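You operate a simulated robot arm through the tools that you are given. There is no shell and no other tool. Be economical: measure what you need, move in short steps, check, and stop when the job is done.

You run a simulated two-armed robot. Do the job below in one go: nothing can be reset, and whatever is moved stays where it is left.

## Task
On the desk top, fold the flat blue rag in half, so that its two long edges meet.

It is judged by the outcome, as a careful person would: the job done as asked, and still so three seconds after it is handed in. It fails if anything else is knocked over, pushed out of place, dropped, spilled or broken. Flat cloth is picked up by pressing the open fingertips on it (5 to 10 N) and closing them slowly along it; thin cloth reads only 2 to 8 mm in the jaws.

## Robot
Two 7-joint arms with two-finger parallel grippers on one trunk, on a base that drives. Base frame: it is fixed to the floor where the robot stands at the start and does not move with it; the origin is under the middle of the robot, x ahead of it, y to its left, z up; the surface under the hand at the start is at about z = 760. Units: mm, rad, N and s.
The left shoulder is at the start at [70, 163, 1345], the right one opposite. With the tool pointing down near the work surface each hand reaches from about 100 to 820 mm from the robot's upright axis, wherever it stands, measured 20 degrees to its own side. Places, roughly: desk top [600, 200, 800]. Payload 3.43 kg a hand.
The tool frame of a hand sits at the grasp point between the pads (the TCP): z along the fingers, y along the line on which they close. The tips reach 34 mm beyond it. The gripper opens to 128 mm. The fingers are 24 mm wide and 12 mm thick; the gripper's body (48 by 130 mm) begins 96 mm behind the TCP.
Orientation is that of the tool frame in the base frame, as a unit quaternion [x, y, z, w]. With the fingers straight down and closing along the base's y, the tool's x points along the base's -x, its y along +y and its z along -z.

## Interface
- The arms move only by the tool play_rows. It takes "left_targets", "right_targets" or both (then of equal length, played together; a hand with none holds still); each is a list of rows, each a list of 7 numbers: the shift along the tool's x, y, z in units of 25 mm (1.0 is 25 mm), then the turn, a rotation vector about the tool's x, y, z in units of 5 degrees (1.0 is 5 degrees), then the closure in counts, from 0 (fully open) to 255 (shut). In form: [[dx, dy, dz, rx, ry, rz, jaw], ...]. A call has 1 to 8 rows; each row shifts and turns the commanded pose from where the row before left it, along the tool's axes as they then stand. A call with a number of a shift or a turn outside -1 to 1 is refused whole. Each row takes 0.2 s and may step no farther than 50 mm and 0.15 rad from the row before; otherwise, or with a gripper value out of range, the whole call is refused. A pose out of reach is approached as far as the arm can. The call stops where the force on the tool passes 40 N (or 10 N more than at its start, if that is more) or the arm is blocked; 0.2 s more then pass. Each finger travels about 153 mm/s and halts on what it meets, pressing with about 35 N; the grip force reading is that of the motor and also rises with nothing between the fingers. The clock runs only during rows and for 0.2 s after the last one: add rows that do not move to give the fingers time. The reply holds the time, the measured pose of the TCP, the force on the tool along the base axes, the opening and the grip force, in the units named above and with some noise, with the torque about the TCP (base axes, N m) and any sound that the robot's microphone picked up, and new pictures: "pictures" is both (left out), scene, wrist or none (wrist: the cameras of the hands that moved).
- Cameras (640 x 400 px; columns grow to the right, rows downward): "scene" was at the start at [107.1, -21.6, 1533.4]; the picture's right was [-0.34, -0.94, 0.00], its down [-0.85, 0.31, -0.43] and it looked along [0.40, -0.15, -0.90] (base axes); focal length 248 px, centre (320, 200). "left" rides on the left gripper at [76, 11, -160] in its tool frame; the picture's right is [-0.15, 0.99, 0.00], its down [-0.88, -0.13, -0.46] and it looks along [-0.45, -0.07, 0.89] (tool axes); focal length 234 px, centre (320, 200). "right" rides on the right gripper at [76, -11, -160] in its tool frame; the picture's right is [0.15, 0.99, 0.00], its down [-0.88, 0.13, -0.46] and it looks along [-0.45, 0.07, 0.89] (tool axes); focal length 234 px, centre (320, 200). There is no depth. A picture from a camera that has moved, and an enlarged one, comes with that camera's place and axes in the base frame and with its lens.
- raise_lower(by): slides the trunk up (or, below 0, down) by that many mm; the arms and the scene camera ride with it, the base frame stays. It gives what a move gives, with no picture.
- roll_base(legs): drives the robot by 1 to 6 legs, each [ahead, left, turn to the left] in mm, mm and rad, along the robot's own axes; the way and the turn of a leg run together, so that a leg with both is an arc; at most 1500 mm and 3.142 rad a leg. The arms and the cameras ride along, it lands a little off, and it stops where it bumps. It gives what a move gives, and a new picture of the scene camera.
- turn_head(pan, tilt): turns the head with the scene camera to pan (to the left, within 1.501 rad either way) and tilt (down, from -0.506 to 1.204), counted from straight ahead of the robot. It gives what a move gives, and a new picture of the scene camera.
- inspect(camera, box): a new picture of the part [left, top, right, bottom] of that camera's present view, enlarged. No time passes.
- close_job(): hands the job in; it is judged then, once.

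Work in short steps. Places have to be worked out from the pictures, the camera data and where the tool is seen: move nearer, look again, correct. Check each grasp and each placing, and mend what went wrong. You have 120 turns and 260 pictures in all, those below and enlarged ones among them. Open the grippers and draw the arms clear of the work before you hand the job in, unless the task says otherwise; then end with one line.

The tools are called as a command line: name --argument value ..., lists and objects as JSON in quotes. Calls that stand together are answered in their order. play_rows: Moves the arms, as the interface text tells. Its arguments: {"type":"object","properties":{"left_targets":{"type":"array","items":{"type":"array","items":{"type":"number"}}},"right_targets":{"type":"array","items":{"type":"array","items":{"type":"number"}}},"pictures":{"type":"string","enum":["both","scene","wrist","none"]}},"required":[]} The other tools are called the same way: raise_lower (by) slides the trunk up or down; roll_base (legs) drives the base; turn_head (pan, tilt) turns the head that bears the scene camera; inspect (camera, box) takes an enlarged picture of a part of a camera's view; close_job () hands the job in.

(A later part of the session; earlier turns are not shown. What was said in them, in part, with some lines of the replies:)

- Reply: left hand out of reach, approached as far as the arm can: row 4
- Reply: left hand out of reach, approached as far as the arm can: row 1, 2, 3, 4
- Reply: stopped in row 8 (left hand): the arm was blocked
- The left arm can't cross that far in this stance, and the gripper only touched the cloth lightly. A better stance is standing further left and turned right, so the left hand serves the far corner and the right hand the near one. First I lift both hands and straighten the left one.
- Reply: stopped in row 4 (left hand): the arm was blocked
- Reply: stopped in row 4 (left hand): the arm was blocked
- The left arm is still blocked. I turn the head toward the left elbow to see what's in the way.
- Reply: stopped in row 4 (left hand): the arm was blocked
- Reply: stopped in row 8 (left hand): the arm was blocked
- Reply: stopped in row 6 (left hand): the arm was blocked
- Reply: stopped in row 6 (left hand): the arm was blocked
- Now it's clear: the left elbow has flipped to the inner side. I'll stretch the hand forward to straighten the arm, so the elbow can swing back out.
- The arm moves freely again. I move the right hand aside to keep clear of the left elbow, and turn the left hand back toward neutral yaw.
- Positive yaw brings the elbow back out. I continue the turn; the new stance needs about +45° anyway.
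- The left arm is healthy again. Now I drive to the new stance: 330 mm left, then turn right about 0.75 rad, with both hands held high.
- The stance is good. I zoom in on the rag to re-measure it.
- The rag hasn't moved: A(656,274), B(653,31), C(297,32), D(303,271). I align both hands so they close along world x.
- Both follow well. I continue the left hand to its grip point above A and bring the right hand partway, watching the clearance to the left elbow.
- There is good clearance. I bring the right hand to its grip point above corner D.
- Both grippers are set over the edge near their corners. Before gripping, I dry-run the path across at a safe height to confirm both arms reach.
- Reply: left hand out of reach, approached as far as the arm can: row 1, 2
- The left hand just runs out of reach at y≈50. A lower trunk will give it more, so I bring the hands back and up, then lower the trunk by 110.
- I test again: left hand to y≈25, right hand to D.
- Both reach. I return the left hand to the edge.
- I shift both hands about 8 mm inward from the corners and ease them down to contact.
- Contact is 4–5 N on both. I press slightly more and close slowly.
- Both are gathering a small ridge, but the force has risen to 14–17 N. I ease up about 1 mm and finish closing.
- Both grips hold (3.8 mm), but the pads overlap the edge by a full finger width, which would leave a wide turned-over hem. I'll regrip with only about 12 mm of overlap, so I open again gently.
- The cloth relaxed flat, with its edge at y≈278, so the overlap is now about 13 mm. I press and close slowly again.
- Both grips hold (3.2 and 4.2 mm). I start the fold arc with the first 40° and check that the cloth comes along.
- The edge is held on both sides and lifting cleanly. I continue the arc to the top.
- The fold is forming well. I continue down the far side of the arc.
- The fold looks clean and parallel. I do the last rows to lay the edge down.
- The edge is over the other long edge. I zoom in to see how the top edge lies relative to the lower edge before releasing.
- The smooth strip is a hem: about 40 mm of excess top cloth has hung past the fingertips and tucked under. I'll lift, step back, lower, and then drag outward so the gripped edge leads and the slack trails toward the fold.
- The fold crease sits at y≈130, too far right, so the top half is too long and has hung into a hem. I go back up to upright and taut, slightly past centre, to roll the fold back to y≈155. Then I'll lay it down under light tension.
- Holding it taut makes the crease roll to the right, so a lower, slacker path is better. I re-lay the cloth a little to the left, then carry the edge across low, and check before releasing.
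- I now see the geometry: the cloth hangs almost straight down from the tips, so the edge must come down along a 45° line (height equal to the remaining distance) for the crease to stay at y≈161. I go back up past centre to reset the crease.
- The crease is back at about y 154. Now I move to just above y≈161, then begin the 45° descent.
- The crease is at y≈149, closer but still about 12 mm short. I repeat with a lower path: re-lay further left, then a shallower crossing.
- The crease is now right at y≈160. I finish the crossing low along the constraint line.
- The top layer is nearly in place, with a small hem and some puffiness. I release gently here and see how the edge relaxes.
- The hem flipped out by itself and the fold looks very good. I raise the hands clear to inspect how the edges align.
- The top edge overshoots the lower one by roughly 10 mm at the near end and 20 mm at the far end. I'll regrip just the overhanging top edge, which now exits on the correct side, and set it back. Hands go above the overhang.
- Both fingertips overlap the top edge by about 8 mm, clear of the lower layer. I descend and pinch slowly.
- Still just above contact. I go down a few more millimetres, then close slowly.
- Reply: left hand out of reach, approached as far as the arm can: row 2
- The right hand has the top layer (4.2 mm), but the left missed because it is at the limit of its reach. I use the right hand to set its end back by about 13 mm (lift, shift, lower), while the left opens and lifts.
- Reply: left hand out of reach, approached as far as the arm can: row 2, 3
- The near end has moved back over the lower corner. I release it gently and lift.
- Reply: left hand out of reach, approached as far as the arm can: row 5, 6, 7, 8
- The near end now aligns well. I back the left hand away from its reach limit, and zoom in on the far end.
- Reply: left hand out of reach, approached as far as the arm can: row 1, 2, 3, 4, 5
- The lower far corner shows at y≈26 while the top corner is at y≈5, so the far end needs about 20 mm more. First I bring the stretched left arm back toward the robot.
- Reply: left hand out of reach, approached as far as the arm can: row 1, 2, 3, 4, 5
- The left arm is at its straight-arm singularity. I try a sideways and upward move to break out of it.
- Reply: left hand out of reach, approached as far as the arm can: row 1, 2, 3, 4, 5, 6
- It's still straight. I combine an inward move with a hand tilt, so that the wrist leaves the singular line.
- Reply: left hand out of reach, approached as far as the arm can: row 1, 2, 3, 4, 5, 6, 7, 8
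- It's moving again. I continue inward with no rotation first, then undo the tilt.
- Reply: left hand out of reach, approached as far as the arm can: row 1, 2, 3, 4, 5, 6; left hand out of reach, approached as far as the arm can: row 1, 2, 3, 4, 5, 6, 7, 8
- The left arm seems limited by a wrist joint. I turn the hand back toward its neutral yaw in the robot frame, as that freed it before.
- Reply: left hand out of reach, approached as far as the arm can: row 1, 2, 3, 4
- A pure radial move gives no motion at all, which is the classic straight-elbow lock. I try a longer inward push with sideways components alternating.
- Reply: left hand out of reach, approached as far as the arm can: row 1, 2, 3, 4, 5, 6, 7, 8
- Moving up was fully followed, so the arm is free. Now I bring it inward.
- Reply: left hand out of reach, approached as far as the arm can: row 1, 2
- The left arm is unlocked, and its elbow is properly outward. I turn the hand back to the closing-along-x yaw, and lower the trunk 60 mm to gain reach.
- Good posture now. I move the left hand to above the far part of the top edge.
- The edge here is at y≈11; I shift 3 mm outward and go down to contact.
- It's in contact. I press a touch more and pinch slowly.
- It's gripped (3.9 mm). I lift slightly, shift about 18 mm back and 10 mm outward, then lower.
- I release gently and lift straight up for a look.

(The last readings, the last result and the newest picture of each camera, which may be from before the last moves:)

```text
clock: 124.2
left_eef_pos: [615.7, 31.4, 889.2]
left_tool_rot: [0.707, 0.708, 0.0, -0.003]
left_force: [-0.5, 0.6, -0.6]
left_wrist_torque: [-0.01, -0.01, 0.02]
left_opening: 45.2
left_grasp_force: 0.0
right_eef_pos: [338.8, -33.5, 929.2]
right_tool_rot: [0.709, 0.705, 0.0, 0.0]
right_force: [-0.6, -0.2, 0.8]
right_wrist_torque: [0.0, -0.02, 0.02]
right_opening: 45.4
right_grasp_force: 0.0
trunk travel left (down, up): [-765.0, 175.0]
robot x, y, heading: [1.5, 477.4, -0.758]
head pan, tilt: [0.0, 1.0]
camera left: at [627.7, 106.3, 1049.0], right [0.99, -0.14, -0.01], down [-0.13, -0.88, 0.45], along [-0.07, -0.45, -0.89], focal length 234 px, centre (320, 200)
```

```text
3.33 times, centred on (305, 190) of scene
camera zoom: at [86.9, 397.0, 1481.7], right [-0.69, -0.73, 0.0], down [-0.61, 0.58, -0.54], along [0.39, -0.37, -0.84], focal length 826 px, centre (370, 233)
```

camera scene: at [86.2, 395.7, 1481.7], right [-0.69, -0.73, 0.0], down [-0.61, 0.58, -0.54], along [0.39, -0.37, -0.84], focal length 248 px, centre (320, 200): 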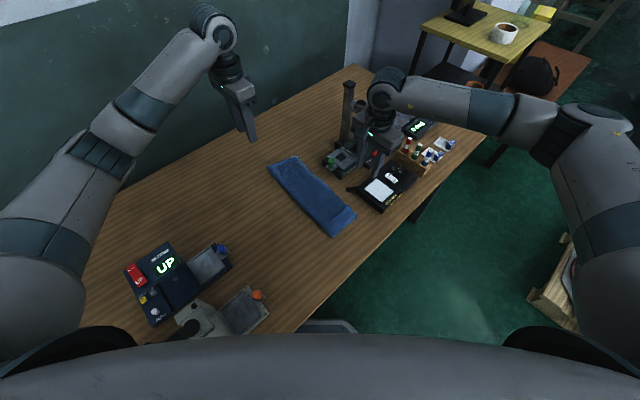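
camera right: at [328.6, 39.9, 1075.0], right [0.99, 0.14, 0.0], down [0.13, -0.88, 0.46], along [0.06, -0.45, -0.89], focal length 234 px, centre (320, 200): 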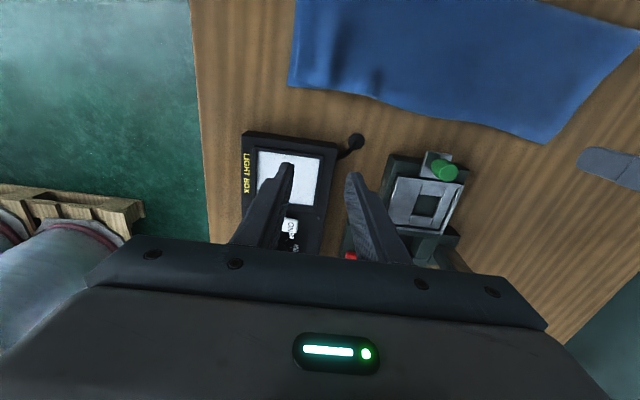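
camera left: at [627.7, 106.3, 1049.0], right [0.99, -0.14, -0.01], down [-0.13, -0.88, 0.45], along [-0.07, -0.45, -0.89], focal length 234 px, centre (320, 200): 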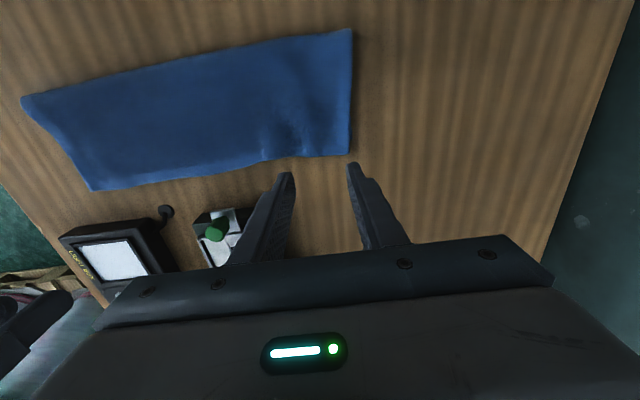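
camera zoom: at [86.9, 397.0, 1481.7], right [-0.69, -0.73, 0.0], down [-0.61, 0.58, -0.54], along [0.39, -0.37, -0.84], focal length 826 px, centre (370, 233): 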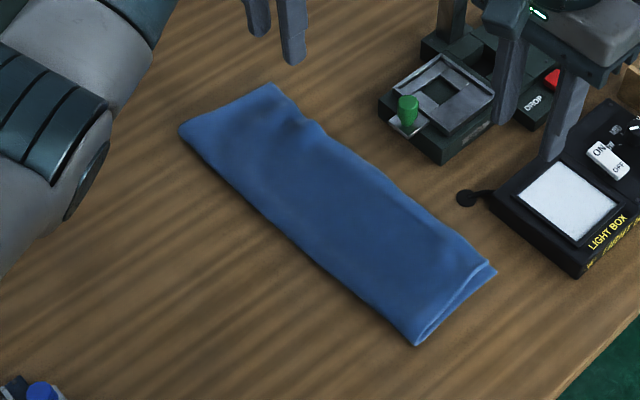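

Both ends now match within about 6 mm. The middle of the top edge (y≈22) probably overhangs the lower edge by about 15 mm, since that edge was slightly bowed in. I bring the left hand to the middle to correct it.

play_rows --left_targets '[[-0.06, -0.88, 0.2, 0, 0, 0, 165], [-0.06, -0.88, 0.2, 0, 0, 0, 165], [-0.06, -0.88, 0.2, 0, 0, 0, 165], [-0.06, -0.88, 0.2, 0, 0, 0, 165], [-0.06, -0.88, 0.2, 0, 0, 0, 165], [-0.06, -0.88, 0.2, 0, 0, 0, 165], [-0.06, -0.88, 0.2, 0, 0, 0, 165], [-0.06, -0.88, 0.2, 0, 0, 0, 165]]' --right_targets '[[-0.5, 0, -0.3, 0, 0, 0, 165], [-0.5, 0, -0.3, 0, 0, 0, 165], [-0.5, 0, 0, 0, 0, 0, 165], [-0.5, 0, 0, 0, 0, 0, 165], [-0.5, 0, 0, 0, 0, 0, 165], [-0.5, 0, 0, 0, 0, 0, 165], [0, 0, 0, 0, 0, 0, 165], [0, 0, 0, 0, 0, 0, 165]]' --pictures "wrist"

inspect --camera "scene" --box '[240, 130, 370, 250]'

```text
clock: 126.0
left_eef_pos: [439.1, 15.9, 850.2]
left_tool_rot: [0.707, 0.708, -0.002, -0.002]
left_force: [0.0, -0.1, -0.3]
left_wrist_torque: [0.03, 0.0, 0.05]
left_opening: 45.4
left_grasp_force: 0.1
right_eef_pos: [337.2, -109.5, 945.7]
right_tool_rot: [0.709, 0.705, 0.0, 0.0]
right_force: [0.3, -0.5, 0.3]
right_wrist_torque: [0.01, 0.02, 0.02]
right_opening: 44.9
right_grasp_force: 0.0
trunk travel left (down, up): [-765.0, 175.0]
robot x, y, heading: [-3.2, 478.8, -0.757]
head pan, tilt: [0.0, 1.0]
camera right: at [328.1, -33.9, 1104.5], right [0.99, 0.14, 0.0], down [0.13, -0.88, 0.46], along [0.06, -0.45, -0.89], focal length 234 px, centre (320, 200)
camera left: at [450.7, 91.6, 1010.5], right [0.99, -0.14, -0.01], down [-0.13, -0.88, 0.45], along [-0.07, -0.45, -0.89], focal length 234 px, centre (320, 200)
```

right: 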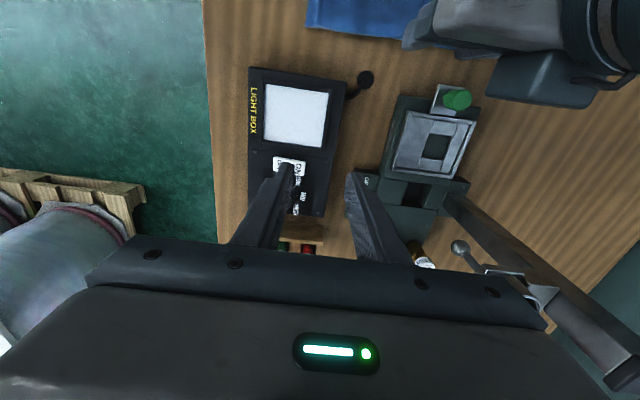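
left: 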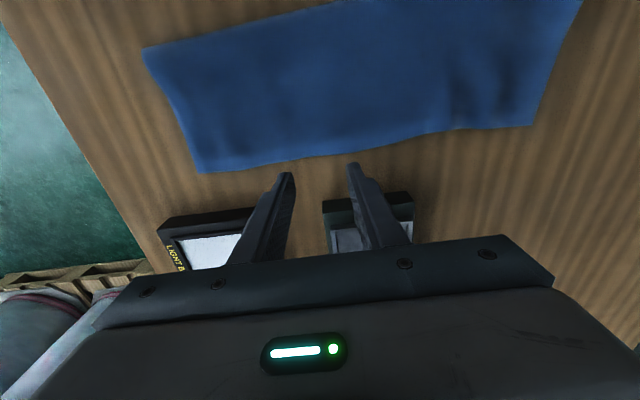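

```text
3.33 times, centred on (305, 190) of scene
camera zoom: at [85.8, 396.2, 1481.8], right [-0.69, -0.73, 0.0], down [-0.61, 0.58, -0.54], along [0.39, -0.37, -0.84], focal length 826 px, centre (370, 233)
```

zoom: 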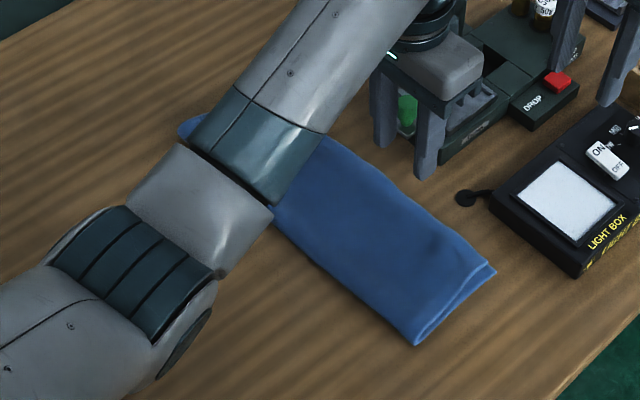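

The edge at mid is y≈19. I position for about 10 mm of overlap and go down.

play_rows --left_targets '[[-0.1, 0, 0.7, 0, 0, 0, 165], [0, 0, 0.7, 0, 0, 0, 165], [0, 0, 0.5, 0, 0, 0, 165], [0, 0, 0.14, 0, 0, 0, 165], [0, 0, 0.06, 0, 0, 0, 165]]' --pictures "none"

```text
clock: 127.2
left_eef_pos: [439.7, 15.1, 798.1]
left_tool_rot: [0.706, 0.708, 0.0, -0.002]
left_force: [-0.8, 0.3, 1.5]
left_wrist_torque: [0.01, 0.0, 0.01]
left_opening: 45.2
left_grasp_force: 0.1
right_eef_pos: [338.3, -109.0, 945.5]
right_tool_rot: [0.709, 0.705, -0.001, 0.001]
right_force: [-0.4, 0.8, -0.2]
right_wrist_torque: [0.0, 0.0, 0.02]
right_opening: 45.2
right_grasp_force: 0.0
trunk travel left (down, up): [-765.0, 175.0]
robot x, y, heading: [0.8, 478.6, -0.751]
head pan, tilt: [0.0, 1.0]
```

I press lightly and pinch.

play_rows --left_targets '[[0, 0, 0.06, 0, 0, 0, 175], [0, 0, 0, 0, 0, 0, 185], [0, 0, 0, 0, 0, 0, 200], [0, 0, 0, 0, 0, 0, 215], [0, 0, -0.03, 0, 0, 0, 230], [0, 0, 0, 0, 0, 0, 245], [0, 0, 0, 0, 0, 0, 255], [0, 0, 0, 0, 0, 0, 255]]' --pictures "wrist"

```text
clock: 129.0
left_eef_pos: [439.2, 15.0, 797.1]
left_tool_rot: [0.706, 0.708, -0.001, -0.004]
left_force: [0.1, 0.9, 2.7]
left_wrist_torque: [0.03, 0.03, -0.02]
left_opening: 3.4
left_grasp_force: 35.1
right_eef_pos: [336.9, -108.6, 945.0]
right_tool_rot: [0.71, 0.705, -0.001, 0.001]
right_force: [0.6, -1.2, -0.1]
right_wrist_torque: [0.02, 0.02, -0.03]
right_opening: 45.3
right_grasp_force: 0.0
trunk travel left (down, up): [-765.0, 175.0]
robot x, y, heading: [-1.6, 483.0, -0.753]
head pan, tilt: [0.0, 1.0]
camera left: at [451.0, 90.6, 956.8], right [0.99, -0.14, -0.01], down [-0.13, -0.88, 0.45], along [-0.07, -0.45, -0.89], focal length 234 px, centre (320, 200)
```

left: 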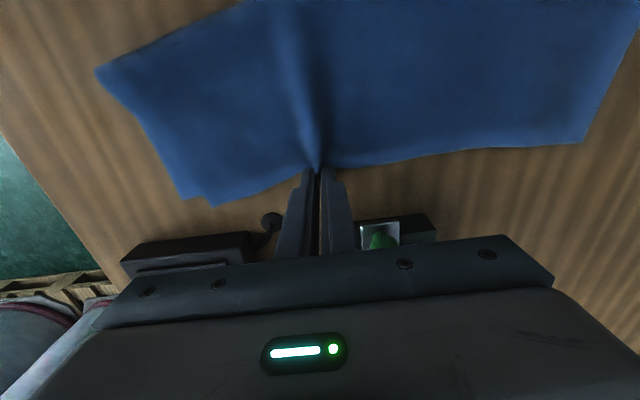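

It's gripped. I lift it 35 mm and back slightly, so I can see where the lower edge lies.

play_rows --left_targets '[[0.1, 0, -0.5, 0, 0, 0, 255], [0.4, 0, -0.5, 0, 0, 0, 255], [0.5, 0, -0.4, 0, 0, 0, 255]]' --pictures "wrist"

inspect --camera "left" --box '[80, 60, 600, 280]'

```text
clock: 129.8
left_eef_pos: [439.6, 39.8, 832.0]
left_tool_rot: [0.707, 0.708, -0.001, -0.003]
left_force: [0.3, -0.7, -0.1]
left_wrist_torque: [0.0, 0.03, -0.05]
left_opening: 3.8
left_grasp_force: 35.0
right_eef_pos: [337.4, -108.4, 945.4]
right_tool_rot: [0.708, 0.706, 0.0, 0.001]
right_force: [0.1, -0.1, 0.0]
right_wrist_torque: [-0.02, 0.03, -0.02]
right_opening: 45.3
right_grasp_force: 0.1
trunk travel left (down, up): [-765.0, 175.0]
robot x, y, heading: [4.7, 481.8, -0.76]
head pan, tilt: [0.0, 1.0]
camera left: at [451.4, 115.6, 992.2], right [0.99, -0.14, -0.01], down [-0.13, -0.88, 0.45], along [-0.07, -0.45, -0.89], focal length 234 px, centre (320, 200)
```

left: 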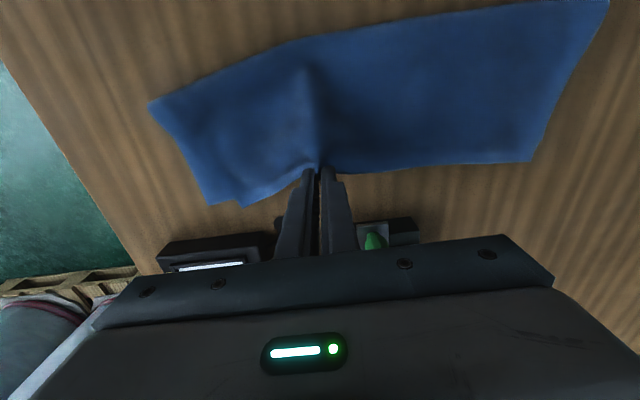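

```text
1.23 times, centred on (340, 170) of left
camera zoom: at [451.4, 115.6, 992.2], right [0.99, -0.14, -0.01], down [-0.13, -0.88, 0.45], along [-0.07, -0.45, -0.89], focal length 288 px, centre (295, 237)
```

zoom: 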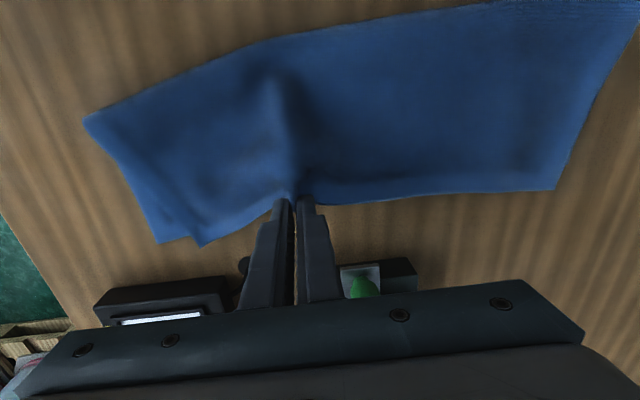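

The lower edge at mid is hidden inboard (y≥39), which confirms the overhang there. I lower the top edge about 18 mm further in than before, and release.

play_rows --left_targets '[[0, 0, 0.4, 0, 0, 0, 255], [-0.15, 0, 0.4, 0, 0, 0, 255], [-0.15, 0, 0.4, 0, 0, 0, 255], [0, 0, 0.1, 0, 0, 0, 255], [0, 0, 0, 0, 0, 0, 235], [0, 0, 0, 0, 0, 0, 205], [0, 0, 0, 0, 0, 0, 175]]' --pictures "none"

play_rows --left_targets '[[0, 0, -0.6, 0, 0, 0, 165], [0, 0, -1, 0, 0, 0, 165], [0, 0, -1, 0, 0, 0, 165], [0.2, 0.3, -1, 0, 0, 0, 165]]' --pictures "wrist"

inspect --camera "left" --box '[60, 20, 600, 240]'

```text
clock: 131.4
left_eef_pos: [439.3, 33.1, 799.6]
left_tool_rot: [0.707, 0.708, -0.001, -0.004]
left_force: [-0.1, 0.0, 3.4]
left_wrist_torque: [0.02, 0.03, 0.0]
left_opening: 39.2
left_grasp_force: 0.1
right_eef_pos: [338.6, -111.1, 945.5]
right_tool_rot: [0.709, 0.705, 0.0, 0.0]
right_force: [0.8, -0.1, -1.9]
right_wrist_torque: [-0.01, -0.01, -0.04]
right_opening: 45.2
right_grasp_force: 0.1
trunk travel left (down, up): [-765.0, 175.0]
robot x, y, heading: [-1.4, 477.5, -0.758]
head pan, tilt: [0.0, 1.0]
```

```text
clock: 132.4
left_eef_pos: [448.1, 39.3, 889.3]
left_tool_rot: [0.707, 0.707, -0.001, -0.003]
left_force: [-0.3, 0.5, -0.6]
left_wrist_torque: [-0.01, 0.02, 0.02]
left_opening: 45.2
left_grasp_force: 0.0
right_eef_pos: [338.4, -108.2, 945.0]
right_tool_rot: [0.708, 0.706, -0.001, 0.0]
right_force: [0.0, -0.2, -0.6]
right_wrist_torque: [0.01, -0.03, -0.02]
right_opening: 45.4
right_grasp_force: 0.1
trunk travel left (down, up): [-765.0, 175.0]
robot x, y, heading: [2.5, 480.7, -0.757]
head pan, tilt: [0.0, 1.0]
camera left: at [460.0, 113.3, 1049.0], right [0.99, -0.14, -0.01], down [-0.13, -0.88, 0.45], along [-0.07, -0.45, -0.89], focal length 234 px, centre (320, 200)
```

left: 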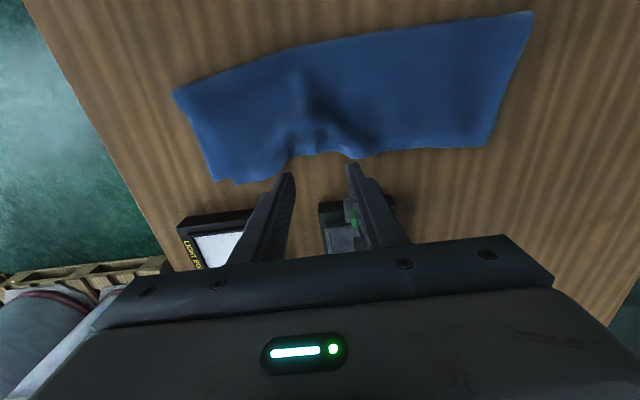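

```text
1.19 times, centred on (330, 130) of left
camera zoom: at [460.0, 113.3, 1049.0], right [0.99, -0.14, -0.01], down [-0.13, -0.88, 0.45], along [-0.07, -0.45, -0.89], focal length 278 px, centre (308, 283)
```

zoom: 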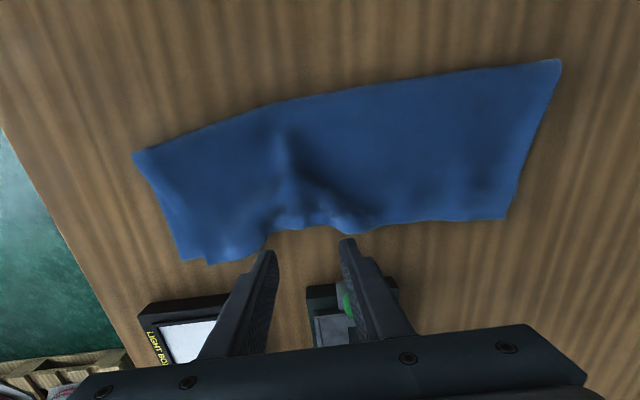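

The middle edge moved in, but left a wrinkle. I move the left hand up and back to view the whole rag before smoothing.

play_rows --left_targets '[[0.9, 0.6, -0.8, 0, 0, 0, 165], [0.9, 0.6, -0.5, 0, 0, 0, 165], [0.9, 0.6, 0, 0, 0, 0, 165], [0.9, 0.8, 0, 0, 0, 0, 165], [0.9, 0.8, 0, 0, 0, 0, 165], [0.9, 0.8, 0, 0, 0, 0, 165]]' --pictures "none"

inspect --camera "scene" --box '[240, 130, 370, 250]'

inspect --camera "left" --box '[0, 0, 640, 400]'

```text
clock: 133.8
left_eef_pos: [551.4, 173.3, 922.5]
left_tool_rot: [0.707, 0.707, -0.002, -0.003]
left_force: [-1.0, -0.3, 0.2]
left_wrist_torque: [-0.02, 0.0, -0.01]
left_opening: 45.3
left_grasp_force: 0.0
right_eef_pos: [338.3, -108.6, 944.9]
right_tool_rot: [0.709, 0.705, -0.001, 0.001]
right_force: [-0.1, -0.1, 0.3]
right_wrist_torque: [0.0, 0.03, -0.03]
right_opening: 45.3
right_grasp_force: 0.0
trunk travel left (down, up): [-765.0, 175.0]
robot x, y, heading: [0.1, 480.1, -0.759]
head pan, tilt: [0.0, 1.0]
```

```text
3.33 times, centred on (305, 190) of scene
camera zoom: at [87.2, 397.6, 1481.7], right [-0.69, -0.73, 0.0], down [-0.61, 0.58, -0.54], along [0.39, -0.37, -0.84], focal length 826 px, centre (370, 233)
```

zoom: 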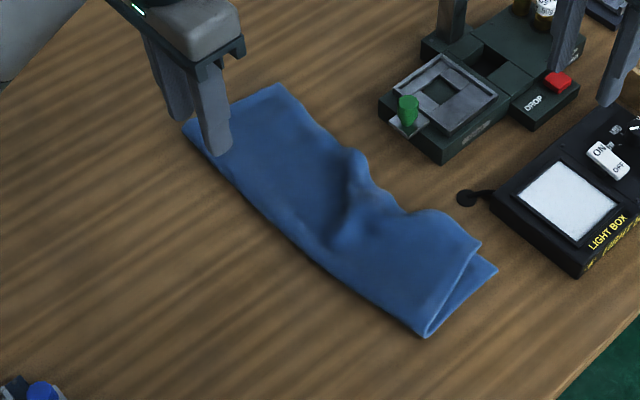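

```text
1.00 times, centred on (320, 200) of left (not enlarged: the box is as wide or as high as the picture)
camera zoom: at [564.5, 248.0, 1081.0], right [0.99, -0.14, -0.01], down [-0.13, -0.88, 0.46], along [-0.07, -0.45, -0.89], focal length 234 px, centre (320, 200)
```

zoom: 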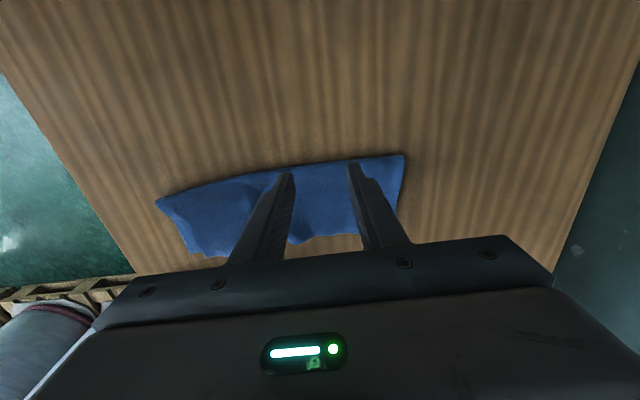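

The wrinkle pulled the near top corner in by about 28 mm. The fix is to regrip the top edge near both corners and stretch it straight, so I bring both hands into position.

play_rows --left_targets '[[-0.88, 0.28, 0.4, 0, 0, 0, 165], [-0.88, 0.28, 0.4, 0, 0, 0, 165], [-0.88, 0.28, 0.5, 0, 0, 0, 165], [-0.88, 0.28, 0.5, 0, 0, 0, 165], [-0.88, 0.28, 0.5, 0, 0, 0, 165], [-0.88, 0.28, 0.5, 0, 0, 0, 165], [-0.88, 0.28, 0.5, 0, 0, 0, 165]]' --right_targets '[[0.68, 0.13, 0.4, 0, 0, 0, 165], [0.68, 0.13, 0.6, 0, 0, 0, 165], [0.68, 0.13, 0.6, 0, 0, 0, 165], [0.68, 0.13, 0.6, 0, 0, 0, 165], [0.68, 0.13, 0.6, 0, 0, 0, 165], [0.68, 0.13, 0.6, 0, 0, 0, 165], [0.68, 0.13, 0.6, 0, 0, 0, 165]]' --pictures "wrist"

inspect --camera "right" --box '[200, 60, 480, 240]'

inspect --camera "left" --box '[160, 60, 440, 240]'

```text
clock: 135.4
left_eef_pos: [600.9, 18.9, 838.0]
left_tool_rot: [0.706, 0.708, -0.001, -0.003]
left_force: [0.4, -0.3, -0.4]
left_wrist_torque: [0.02, 0.01, 0.01]
left_opening: 45.2
left_grasp_force: 0.0
right_eef_pos: [361.8, 9.2, 845.2]
right_tool_rot: [0.709, 0.705, 0.0, -0.001]
right_force: [-0.4, -0.9, -0.2]
right_wrist_torque: [0.01, 0.0, -0.01]
right_opening: 45.1
right_grasp_force: 0.0
trunk travel left (down, up): [-765.0, 175.0]
robot x, y, heading: [1.9, 480.0, -0.764]
head pan, tilt: [0.0, 1.0]
camera right: at [352.1, 84.2, 1004.1], right [0.99, 0.14, 0.0], down [0.13, -0.88, 0.46], along [0.06, -0.45, -0.89], focal length 234 px, centre (320, 200)
camera left: at [612.8, 93.1, 997.4], right [0.99, -0.14, -0.01], down [-0.13, -0.88, 0.45], along [-0.07, -0.45, -0.89], focal length 234 px, centre (320, 200)
```

right: 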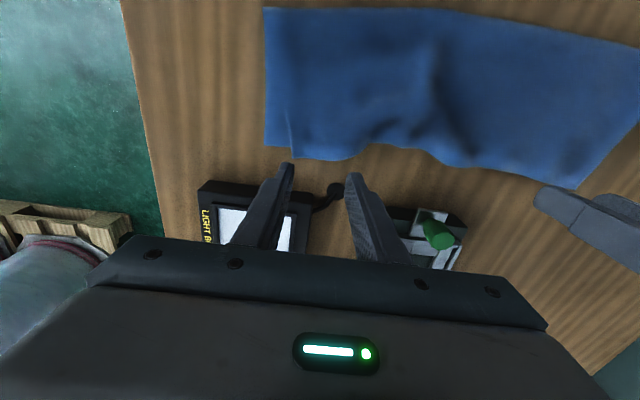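
left: 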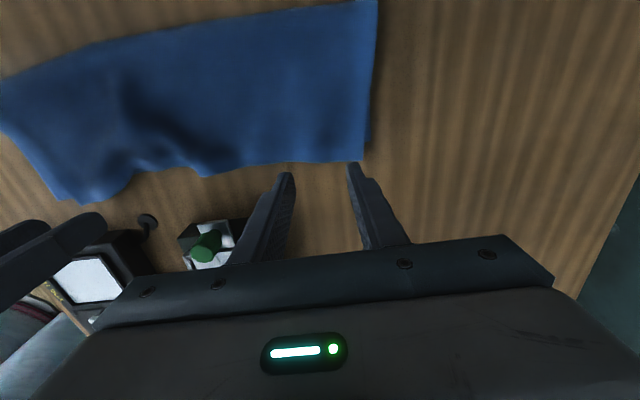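

```text
2.22 times, centred on (340, 150) of right
camera zoom: at [352.1, 84.2, 1004.1], right [0.99, 0.14, 0.0], down [0.13, -0.88, 0.46], along [0.06, -0.45, -0.89], focal length 520 px, centre (276, 311)
```

zoom: 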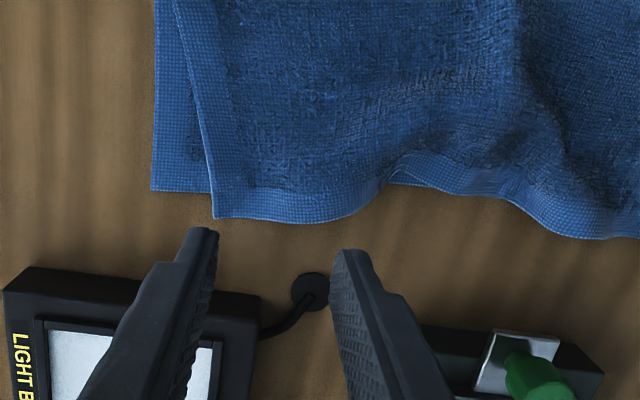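

```text
2.22 times, centred on (300, 150) of left
camera zoom: at [612.8, 93.1, 997.4], right [0.99, -0.14, -0.01], down [-0.13, -0.88, 0.45], along [-0.07, -0.45, -0.89], focal length 520 px, centre (364, 311)
```

zoom: 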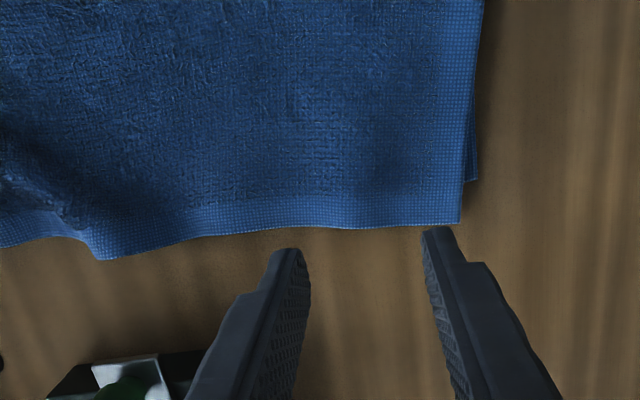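

The zooms clearly show both hems. The lower edge runs (302,16)–(425,36)–(654,33); the top corners are at (332,9) and (644,16). I go down with both hands on the top edge only.

play_rows --left_targets '[[0, 0, 0.6, 0, 0, 0, 165], [0, 0, 0.6, 0, 0, 0, 165], [0, 0, 0.36, 0, 0, 0, 165], [0, 0, 0.06, 0, 0, 0, 165], [0, 0, 0.06, 0, 0, 0, 165]]' --right_targets '[[0, 0, 0.7, 0, 0, 0, 165], [0, 0, 0.7, 0, 0, 0, 165], [0, 0, 0.44, 0, 0, 0, 165], [0, 0, 0.06, 0, 0, 0, 165], [0, 0, 0.06, 0, 0, 0, 165]]' --pictures "none"

play_rows --left_targets '[[0, 0, 0.03, 0, 0, 0, 175], [0, 0, 0, 0, 0, 0, 185], [0, 0, 0, 0, 0, 0, 200], [0, 0, 0, 0, 0, 0, 215], [0, 0, -0.03, 0, 0, 0, 230], [0, 0, 0, 0, 0, 0, 245], [0, 0, 0, 0, 0, 0, 255], [0, 0, 0, 0, 0, 0, 255]]' --right_targets '[[0, 0, 0.03, 0, 0, 0, 175], [0, 0, 0, 0, 0, 0, 185], [0, 0, 0, 0, 0, 0, 200], [0, 0, 0, 0, 0, 0, 215], [0, 0, -0.03, 0, 0, 0, 230], [0, 0, 0, 0, 0, 0, 245], [0, 0, 0, 0, 0, 0, 255], [0, 0, 0, 0, 0, 0, 255]]' --pictures "wrist"

```text
clock: 136.6
left_eef_pos: [599.8, 19.4, 798.7]
left_tool_rot: [0.706, 0.708, -0.001, -0.001]
left_force: [0.8, 0.3, 7.1]
left_wrist_torque: [0.07, -0.06, 0.02]
left_opening: 45.2
left_grasp_force: 0.0
right_eef_pos: [360.6, 10.1, 798.0]
right_tool_rot: [0.709, 0.706, -0.001, 0.002]
right_force: [0.2, -2.0, 11.2]
right_wrist_torque: [0.05, 0.27, 0.04]
right_opening: 44.9
right_grasp_force: 0.0
trunk travel left (down, up): [-765.0, 175.0]
robot x, y, heading: [0.5, 478.8, -0.76]
head pan, tilt: [0.0, 1.0]
```

```text
clock: 138.4
left_eef_pos: [598.7, 19.7, 797.9]
left_tool_rot: [0.706, 0.708, 0.0, -0.002]
left_force: [-0.7, -0.2, 4.6]
left_wrist_torque: [0.02, 0.0, 0.01]
left_opening: 3.8
left_grasp_force: 34.6
right_eef_pos: [358.4, 9.1, 797.4]
right_tool_rot: [0.709, 0.705, -0.001, 0.001]
right_force: [-5.3, -0.1, 16.9]
right_wrist_torque: [0.17, 0.25, 0.09]
right_opening: 3.9
right_grasp_force: 35.5
trunk travel left (down, up): [-765.0, 175.0]
robot x, y, heading: [-0.9, 479.8, -0.757]
head pan, tilt: [0.0, 1.0]
camera right: at [350.2, 86.4, 957.0], right [0.99, 0.14, 0.0], down [0.13, -0.88, 0.46], along [0.07, -0.45, -0.89], focal length 234 px, centre (320, 200)
camera left: at [610.9, 95.6, 957.9], right [0.99, -0.14, 0.0], down [-0.13, -0.88, 0.45], along [-0.07, -0.45, -0.89], focal length 234 px, centre (320, 200)
```

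right: 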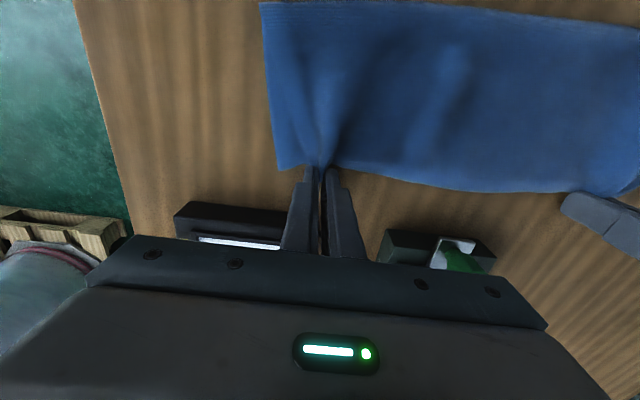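
left: 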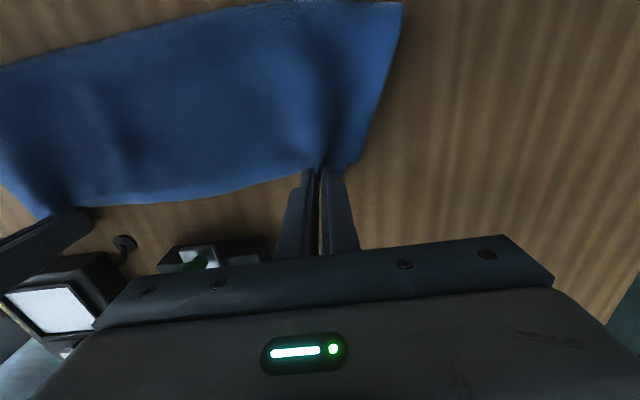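

Both are gripped. I lift a little and stretch apart partway, monitoring the tension.

play_rows --left_targets '[[0, 0, -0.5, 0, 0, 0, 255], [0.3, 0.1, -0.5, 0, 0, 0, 255], [0.4, 0.15, 0, 0, 0, 0, 255]]' --right_targets '[[0, 0, -0.5, 0, 0, 0, 255], [0.2, -0.3, -0.5, 0, 0, 0, 255], [0.2, -0.4, 0, 0, 0, 0, 255]]' --pictures "wrist"

inspect --camera "right" --box '[200, 60, 640, 260]'

```text
clock: 139.2
left_eef_pos: [607.0, 36.7, 821.9]
left_tool_rot: [0.707, 0.707, -0.002, -0.004]
left_force: [-6.5, 0.2, -0.5]
left_wrist_torque: [-0.04, 0.24, 0.1]
left_opening: 3.9
left_grasp_force: 35.0
right_eef_pos: [345.4, 20.6, 821.7]
right_tool_rot: [0.709, 0.705, 0.0, 0.001]
right_force: [6.6, 0.8, 0.2]
right_wrist_torque: [-0.01, -0.19, -0.11]
right_opening: 4.1
right_grasp_force: 35.1
trunk travel left (down, up): [-765.0, 175.0]
robot x, y, heading: [0.2, 481.2, -0.757]
head pan, tilt: [0.0, 1.0]
camera right: at [335.2, 95.7, 980.9], right [0.99, 0.14, 0.0], down [0.13, -0.88, 0.46], along [0.07, -0.45, -0.89], focal length 234 px, centre (320, 200)
camera left: at [618.5, 111.3, 981.1], right [0.99, -0.14, -0.01], down [-0.13, -0.88, 0.45], along [-0.07, -0.45, -0.89], focal length 234 px, centre (320, 200)
```

right: 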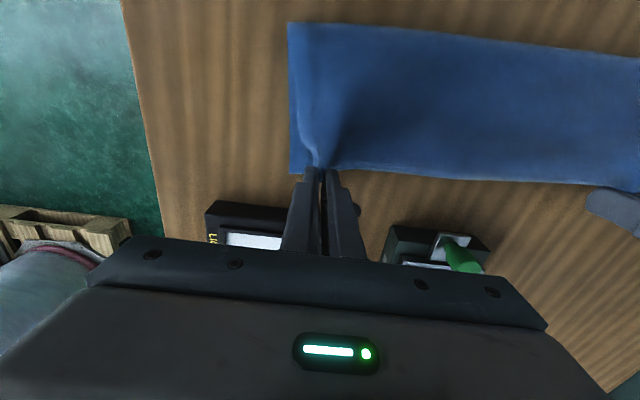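
left: 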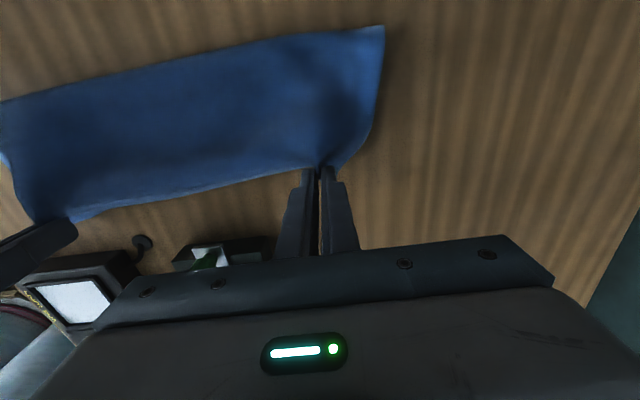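

```text
1.45 times, centred on (420, 160) of right
camera zoom: at [335.2, 95.7, 980.9], right [0.99, 0.14, 0.0], down [0.13, -0.88, 0.46], along [0.07, -0.45, -0.89], focal length 341 px, centre (174, 258)
```

zoom: 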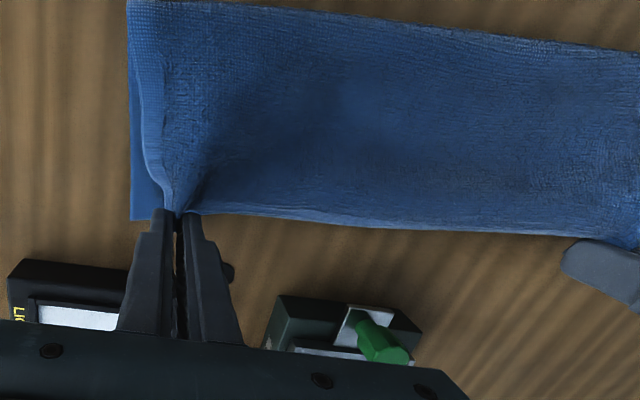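

The top layer is now taut, smooth and straight. I lower both hands with small corrections so the edge lies along the lower one, then release.

play_rows --left_targets '[[-0.04, 0, 0.4, 0, 0, 0, 255], [-0.04, 0, 0.35, 0, 0, 0, 255], [-0.03, 0, 0.13, 0, 0, 0, 255], [0, 0, 0, 0, 0, 0, 240], [0, 0, 0, 0, 0, 0, 220], [0, 0, 0, 0, 0, 0, 195], [0, 0, 0, 0, 0, 0, 170]]' --right_targets '[[-0.08, 0, 0.4, 0, 0, 0, 255], [-0.08, 0, 0.35, 0, 0, 0, 255], [-0.06, 0, 0.13, 0, 0, 0, 255], [0, 0, 0, 0, 0, 0, 240], [0, 0, 0, 0, 0, 0, 220], [0, 0, 0, 0, 0, 0, 195], [0, 0, 0, 0, 0, 0, 170]]' --pictures "none"

play_rows --left_targets '[[0, 0, -0.6, 0, 0, 0, 165], [0, 0, -0.8, 0, 0, 0, 165], [0, 0, -1, 0, 0, 0, 165]]' --right_targets '[[0, 0, -0.6, 0, 0, 0, 165], [0, 0, -0.8, 0, 0, 0, 165], [0, 0, -1, 0, 0, 0, 165]]' --pictures "none"

inspect --camera "right" --box '[220, 20, 640, 240]'

inspect --camera "left" --box '[0, 20, 420, 240]'

```text
clock: 140.8
left_eef_pos: [607.4, 33.3, 799.9]
left_tool_rot: [0.706, 0.708, -0.001, -0.004]
left_force: [0.1, 0.0, 0.3]
left_wrist_torque: [0.01, -0.02, -0.02]
left_opening: 42.7
left_grasp_force: 0.1
right_eef_pos: [343.2, 14.7, 798.2]
right_tool_rot: [0.708, 0.706, -0.001, 0.0]
right_force: [0.2, 0.0, 0.9]
right_wrist_torque: [-0.01, 0.01, 0.01]
right_opening: 42.8
right_grasp_force: 0.1
trunk travel left (down, up): [-765.0, 175.0]
robot x, y, heading: [1.4, 479.3, -0.755]
head pan, tilt: [0.0, 1.0]
```

```text
clock: 141.6
left_eef_pos: [607.4, 34.6, 859.7]
left_tool_rot: [0.706, 0.709, -0.001, -0.004]
left_force: [0.2, -1.0, -0.7]
left_wrist_torque: [0.0, 0.0, 0.03]
left_opening: 45.2
left_grasp_force: 0.1
right_eef_pos: [343.5, 13.4, 859.1]
right_tool_rot: [0.709, 0.705, -0.001, -0.001]
right_force: [0.2, -0.8, -0.6]
right_wrist_torque: [-0.02, -0.01, -0.02]
right_opening: 45.1
right_grasp_force: 0.1
trunk travel left (down, up): [-765.0, 175.0]
robot x, y, heading: [-1.9, 477.6, -0.758]
head pan, tilt: [0.0, 1.0]
```

```text
1.52 times, centred on (430, 130) of right
camera zoom: at [333.8, 90.0, 1018.0], right [0.99, 0.14, 0.0], down [0.13, -0.88, 0.46], along [0.06, -0.45, -0.89], focal length 357 px, centre (152, 307)
```

zoom: 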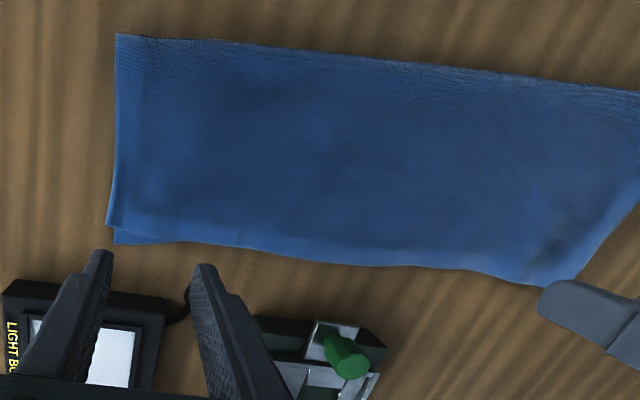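

```text
1.52 times, centred on (210, 130) of left
camera zoom: at [618.8, 109.1, 1019.5], right [0.99, -0.14, -0.01], down [-0.13, -0.88, 0.45], along [-0.07, -0.45, -0.89], focal length 357 px, centre (488, 307)
```

zoom: 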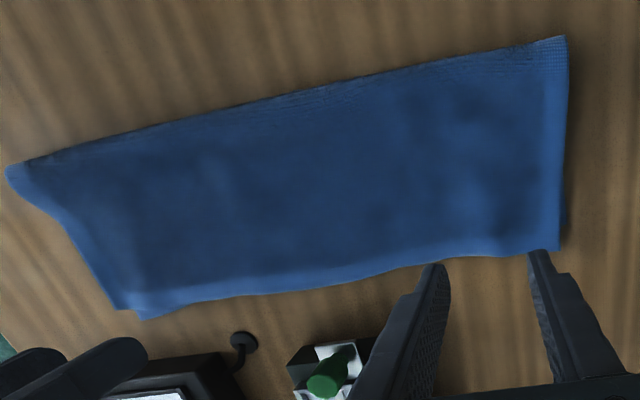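

That's a near-clean result. I zoom further into the meeting edges to check the mismatch.

inspect --camera "right" --box '[280, 130, 480, 220]'

inspect --camera "left" --box '[200, 100, 400, 220]'

```text
3.20 times, centred on (380, 175) of right
camera zoom: at [333.8, 90.0, 1018.0], right [0.99, 0.14, 0.0], down [0.13, -0.88, 0.46], along [0.06, -0.45, -0.89], focal length 749 px, centre (128, 280)
```

zoom: 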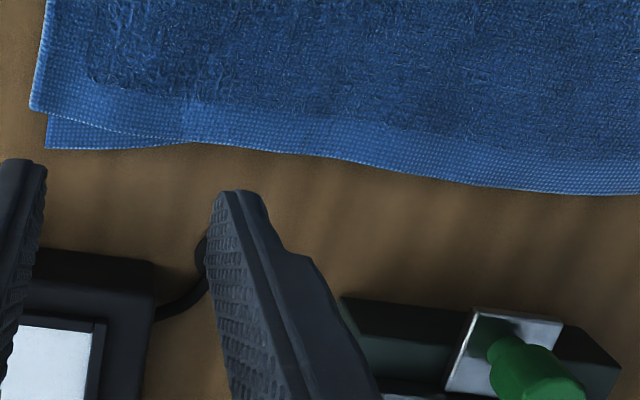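

```text
3.20 times, centred on (300, 160) of left
camera zoom: at [618.8, 109.1, 1019.5], right [0.99, -0.14, -0.01], down [-0.13, -0.88, 0.45], along [-0.07, -0.45, -0.89], focal length 749 px, centre (384, 328)
```

zoom: 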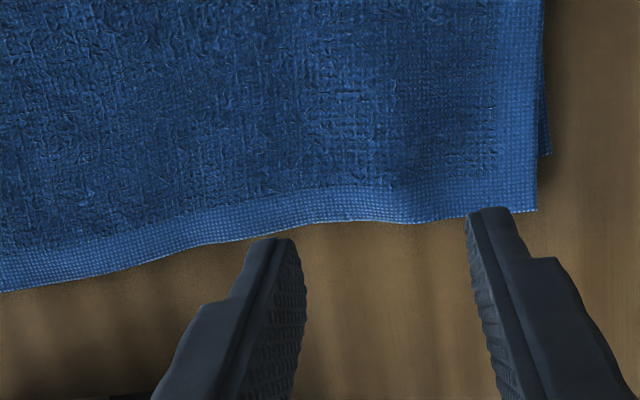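

The near corner's lower layer peeks out about 12 mm, and the far end overshoots about 17 mm. One more correction: the left hand regrips the far top edge and sets it back 13 mm.

play_rows --left_targets '[[-0.3, 0, 0.6, 0, 0, 0, 165], [-0.28, 0, 0.6, 0, 0, 0, 165], [0, 0, 0.6, 0, 0, 0, 165], [0, 0, 0.45, 0, 0, 0, 165], [0, 0, 0.16, 0, 0, 0, 165], [0, 0, 0.06, 0, 0, 0, 165]]' --right_targets '[[0, 0, -0.5, 0, 0, 0, 165], [-0.5, 0, -0.5, 0, 0, 0, 165], [-1, 0, -0.5, 0, 0, 0, 165], [-1, 0, -0.5, 0, 0, 0, 165], [-1, 0, 0, 0, 0, 0, 165], [-0.5, 0, 0, 0, 0, 0, 165]]' --pictures "none"

play_rows --left_targets '[[0, 0, 0.04, 0, 0, 0, 178], [0, 0, 0, 0, 0, 0, 190], [0, 0, 0, 0, 0, 0, 203], [0, 0, 0, 0, 0, 0, 216], [0, 0, -0.03, 0, 0, 0, 230], [0, 0, 0, 0, 0, 0, 245], [0, 0, 0, 0, 0, 0, 255], [0, 0, 0, 0, 0, 0, 255]]' --pictures "wrist"

```text
clock: 143.0
left_eef_pos: [608.1, 18.8, 799.3]
left_tool_rot: [0.707, 0.707, -0.001, -0.002]
left_force: [-0.7, -0.3, 2.4]
left_wrist_torque: [0.0, 0.03, 0.0]
left_opening: 45.1
left_grasp_force: 0.0
right_eef_pos: [342.0, -85.8, 910.3]
right_tool_rot: [0.708, 0.706, -0.001, 0.001]
right_force: [0.2, 0.2, 0.6]
right_wrist_torque: [-0.05, -0.01, 0.01]
right_opening: 45.4
right_grasp_force: 0.0
trunk travel left (down, up): [-765.0, 175.0]
robot x, y, heading: [-2.9, 476.5, -0.755]
head pan, tilt: [0.0, 1.0]
```

```text
clock: 144.8
left_eef_pos: [607.5, 19.8, 798.0]
left_tool_rot: [0.707, 0.708, -0.001, -0.002]
left_force: [0.4, 0.6, 2.4]
left_wrist_torque: [0.03, 0.04, 0.0]
left_opening: 3.9
left_grasp_force: 34.7
right_eef_pos: [343.0, -86.1, 910.2]
right_tool_rot: [0.71, 0.705, -0.001, 0.0]
right_force: [-0.3, 0.8, 0.1]
right_wrist_torque: [-0.01, 0.02, -0.05]
right_opening: 44.9
right_grasp_force: 0.0
trunk travel left (down, up): [-765.0, 175.0]
robot x, y, heading: [-1.6, 477.0, -0.75]
head pan, tilt: [0.0, 1.0]
camera left: at [619.0, 94.4, 957.6], right [0.99, -0.14, -0.01], down [-0.13, -0.88, 0.45], along [-0.07, -0.45, -0.89], focal length 234 px, centre (320, 200)
```

left: 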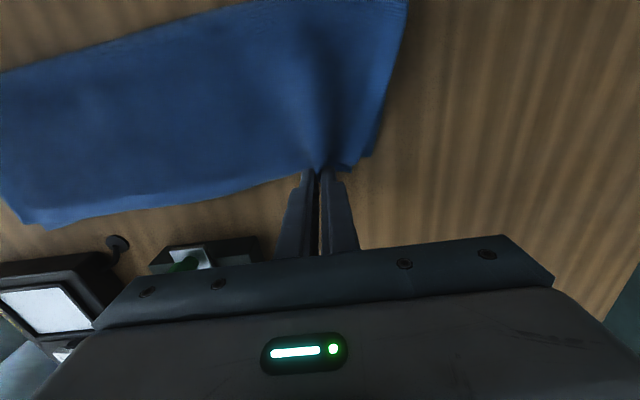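

It's gripped. I lift, shift 14 mm in and slightly outward along x, lower and release.

play_rows --left_targets '[[0, 0, -0.5, 0, 0, 0, 255], [0.3, 0.1, -0.5, 0, 0, 0, 255], [0.35, 0.15, 0, 0, 0, 0, 255], [0, 0.05, 0.4, 0, 0, 0, 255], [-0.04, 0, 0.4, 0, 0, 0, 255], [-0.04, 0, 0.16, 0, 0, 0, 255], [0, 0, 0, 0, 0, 0, 240], [0, 0, 0, 0, 0, 0, 220]]' --pictures "none"

play_rows --left_targets '[[0, 0, 0, 0, 0, 0, 195], [0, 0, 0, 0, 0, 0, 170], [0, 0, -0.6, 0, 0, 0, 165], [0, 0, -0.9, 0, 0, 0, 165], [0.2, 0.2, -1, 0, 0, 0, 165], [0.5, 0.2, -1, 0, 0, 0, 165]]' --pictures "wrist"

inspect --camera "left" --box '[0, 20, 420, 240]'

inspect --camera "scene" --box '[240, 130, 370, 250]'

```text
clock: 146.6
left_eef_pos: [614.1, 33.3, 798.1]
left_tool_rot: [0.706, 0.708, -0.001, -0.003]
left_force: [0.2, -0.1, 1.2]
left_wrist_torque: [0.01, 0.02, 0.0]
left_opening: 17.8
left_grasp_force: 0.0
right_eef_pos: [341.5, -86.5, 909.4]
right_tool_rot: [0.709, 0.705, -0.001, 0.0]
right_force: [0.4, 0.1, 0.4]
right_wrist_torque: [0.0, 0.0, -0.03]
right_opening: 45.3
right_grasp_force: 0.0
trunk travel left (down, up): [-765.0, 175.0]
robot x, y, heading: [-1.9, 479.7, -0.761]
head pan, tilt: [0.0, 1.0]
```

```text
clock: 148.0
left_eef_pos: [624.5, 51.7, 887.0]
left_tool_rot: [0.707, 0.708, -0.001, -0.003]
left_force: [-0.3, 0.2, -0.1]
left_wrist_torque: [-0.02, -0.02, -0.06]
left_opening: 45.2
left_grasp_force: 0.0
right_eef_pos: [342.8, -85.8, 910.3]
right_tool_rot: [0.709, 0.705, -0.001, 0.001]
right_force: [-0.5, 0.5, 0.5]
right_wrist_torque: [0.0, 0.01, -0.02]
right_opening: 44.9
right_grasp_force: 0.1
trunk travel left (down, up): [-765.0, 175.0]
robot x, y, heading: [-0.9, 479.7, -0.755]
head pan, tilt: [0.0, 1.0]
camera left: at [636.4, 126.0, 1046.4], right [0.99, -0.14, -0.01], down [-0.13, -0.88, 0.45], along [-0.07, -0.45, -0.89], focal length 234 px, centre (320, 200)
```

left: 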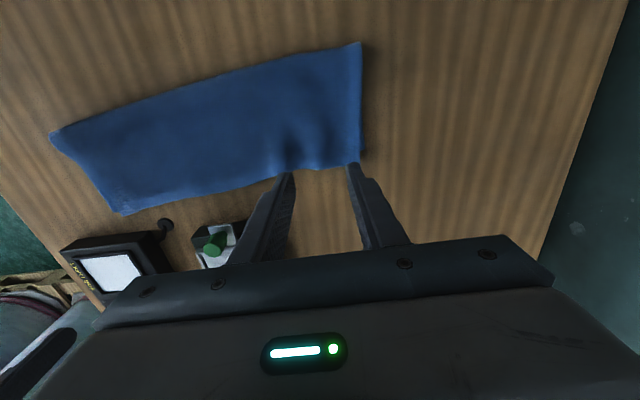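

```text
1.52 times, centred on (210, 130) of left
camera zoom: at [636.4, 126.0, 1046.4], right [0.99, -0.14, -0.01], down [-0.13, -0.88, 0.45], along [-0.07, -0.45, -0.89], focal length 357 px, centre (488, 307)
```

zoom: 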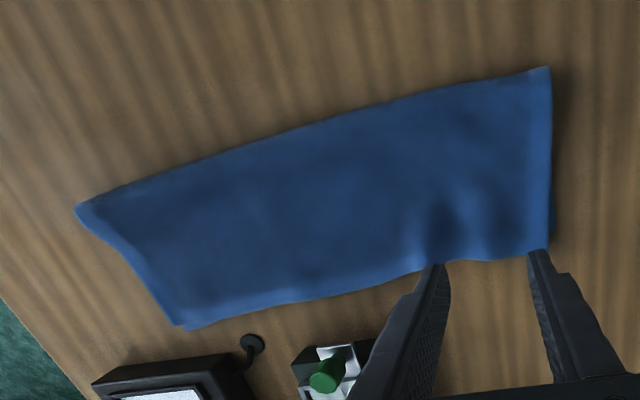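

```text
3.33 times, centred on (305, 190) of scene
camera zoom: at [86.6, 397.3, 1481.7], right [-0.69, -0.73, 0.0], down [-0.61, 0.58, -0.54], along [0.39, -0.37, -0.84], focal length 826 px, centre (370, 233)
```

zoom: 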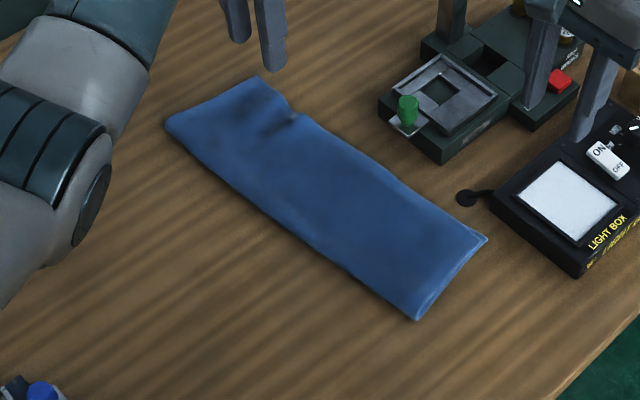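

The edges meet well at both ends, with only slight dimples at the far grip. I withdraw both arms clear, open the grippers, and take a last look.

play_rows --left_targets '[[0.6, 0, -1, 0, 0, 0, 120], [0.8, 0, -1, 0, 0, 0, 80], [0.9, 0, -1, 0, 0, 0, 40], [1, 0, -1, 0, 0, 0, 0], [1, 0, 0, 0, 0, 0, 0], [1, 0, 0, 0, 0, 0, 0], [1, 0, 0, 0, 0, 0, 0], [1, 0, 0, 0, 0, 0, 0]]' --right_targets '[[0, 0, -1, 0, 0, 0, 165], [0, 0, -1, 0, 0, 0, 165], [0, 0, -1, 0, 0, 0, 120], [0, 0, -1, 0, 0, 0, 80], [-0.8, 0, 0, 0, 0, 0, 40], [-0.8, 0, 0, 0, 0, 0, 0], [-0.8, 0, 0, 0, 0, 0, 0], [0, 0, 0, 0, 0, 0, 0]]' --pictures "scene"

inspect --camera "scene" --box '[240, 130, 370, 250]'

```text
clock: 149.8
left_eef_pos: [623.8, 235.4, 986.9]
left_tool_rot: [0.707, 0.708, -0.001, -0.003]
left_force: [-0.1, 0.8, -0.3]
left_wrist_torque: [-0.02, 0.0, -0.01]
left_opening: 128.1
left_grasp_force: 0.2
right_eef_pos: [341.9, -143.8, 1010.6]
right_tool_rot: [0.709, 0.705, -0.001, -0.001]
right_force: [-0.5, 0.9, -0.3]
right_wrist_torque: [-0.04, -0.02, 0.02]
right_opening: 128.0
right_grasp_force: 0.0
trunk travel left (down, up): [-765.0, 175.0]
robot x, y, heading: [1.1, 477.7, -0.757]
head pan, tilt: [0.0, 1.0]
camera scene: at [86.9, 397.8, 1481.8], right [-0.69, -0.73, 0.0], down [-0.61, 0.58, -0.54], along [0.39, -0.37, -0.84], focal length 248 px, centre (320, 200)
```

scene: 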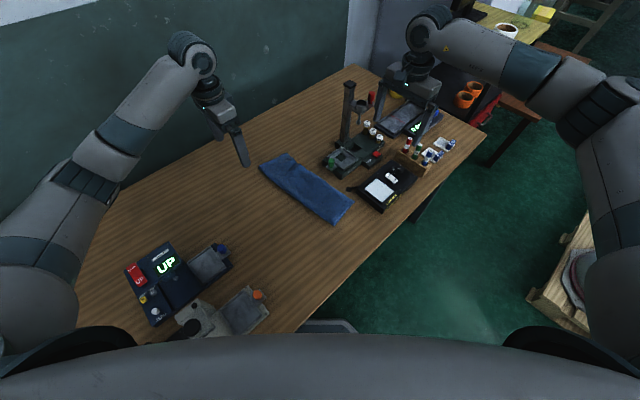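

```text
3.33 times, centred on (305, 190) of scene
camera zoom: at [86.9, 397.8, 1481.8], right [-0.69, -0.73, 0.0], down [-0.61, 0.58, -0.54], along [0.39, -0.37, -0.84], focal length 826 px, centre (370, 233)
```

zoom: 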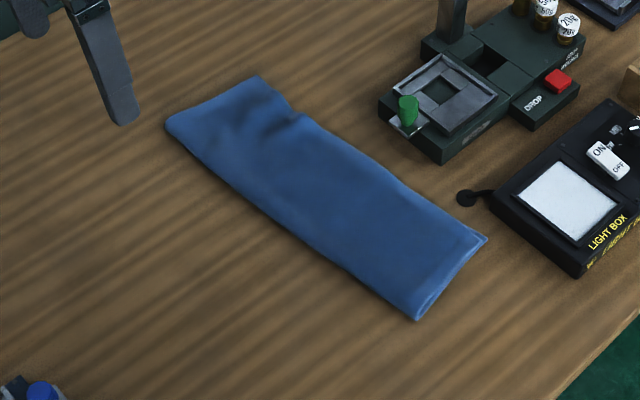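

The rag lies folded in half lengthwise with its long edges together, nothing else has moved, and the hands are open and clear. I hand in the job.

close_job

```text
The job is handed in.
```

The blue rag is folded in half lengthwise and lies flat on the desk, with its long edges meeting to within about 10–15 mm by my estimate and a small wrinkle near the far end; nothing else looks moved.
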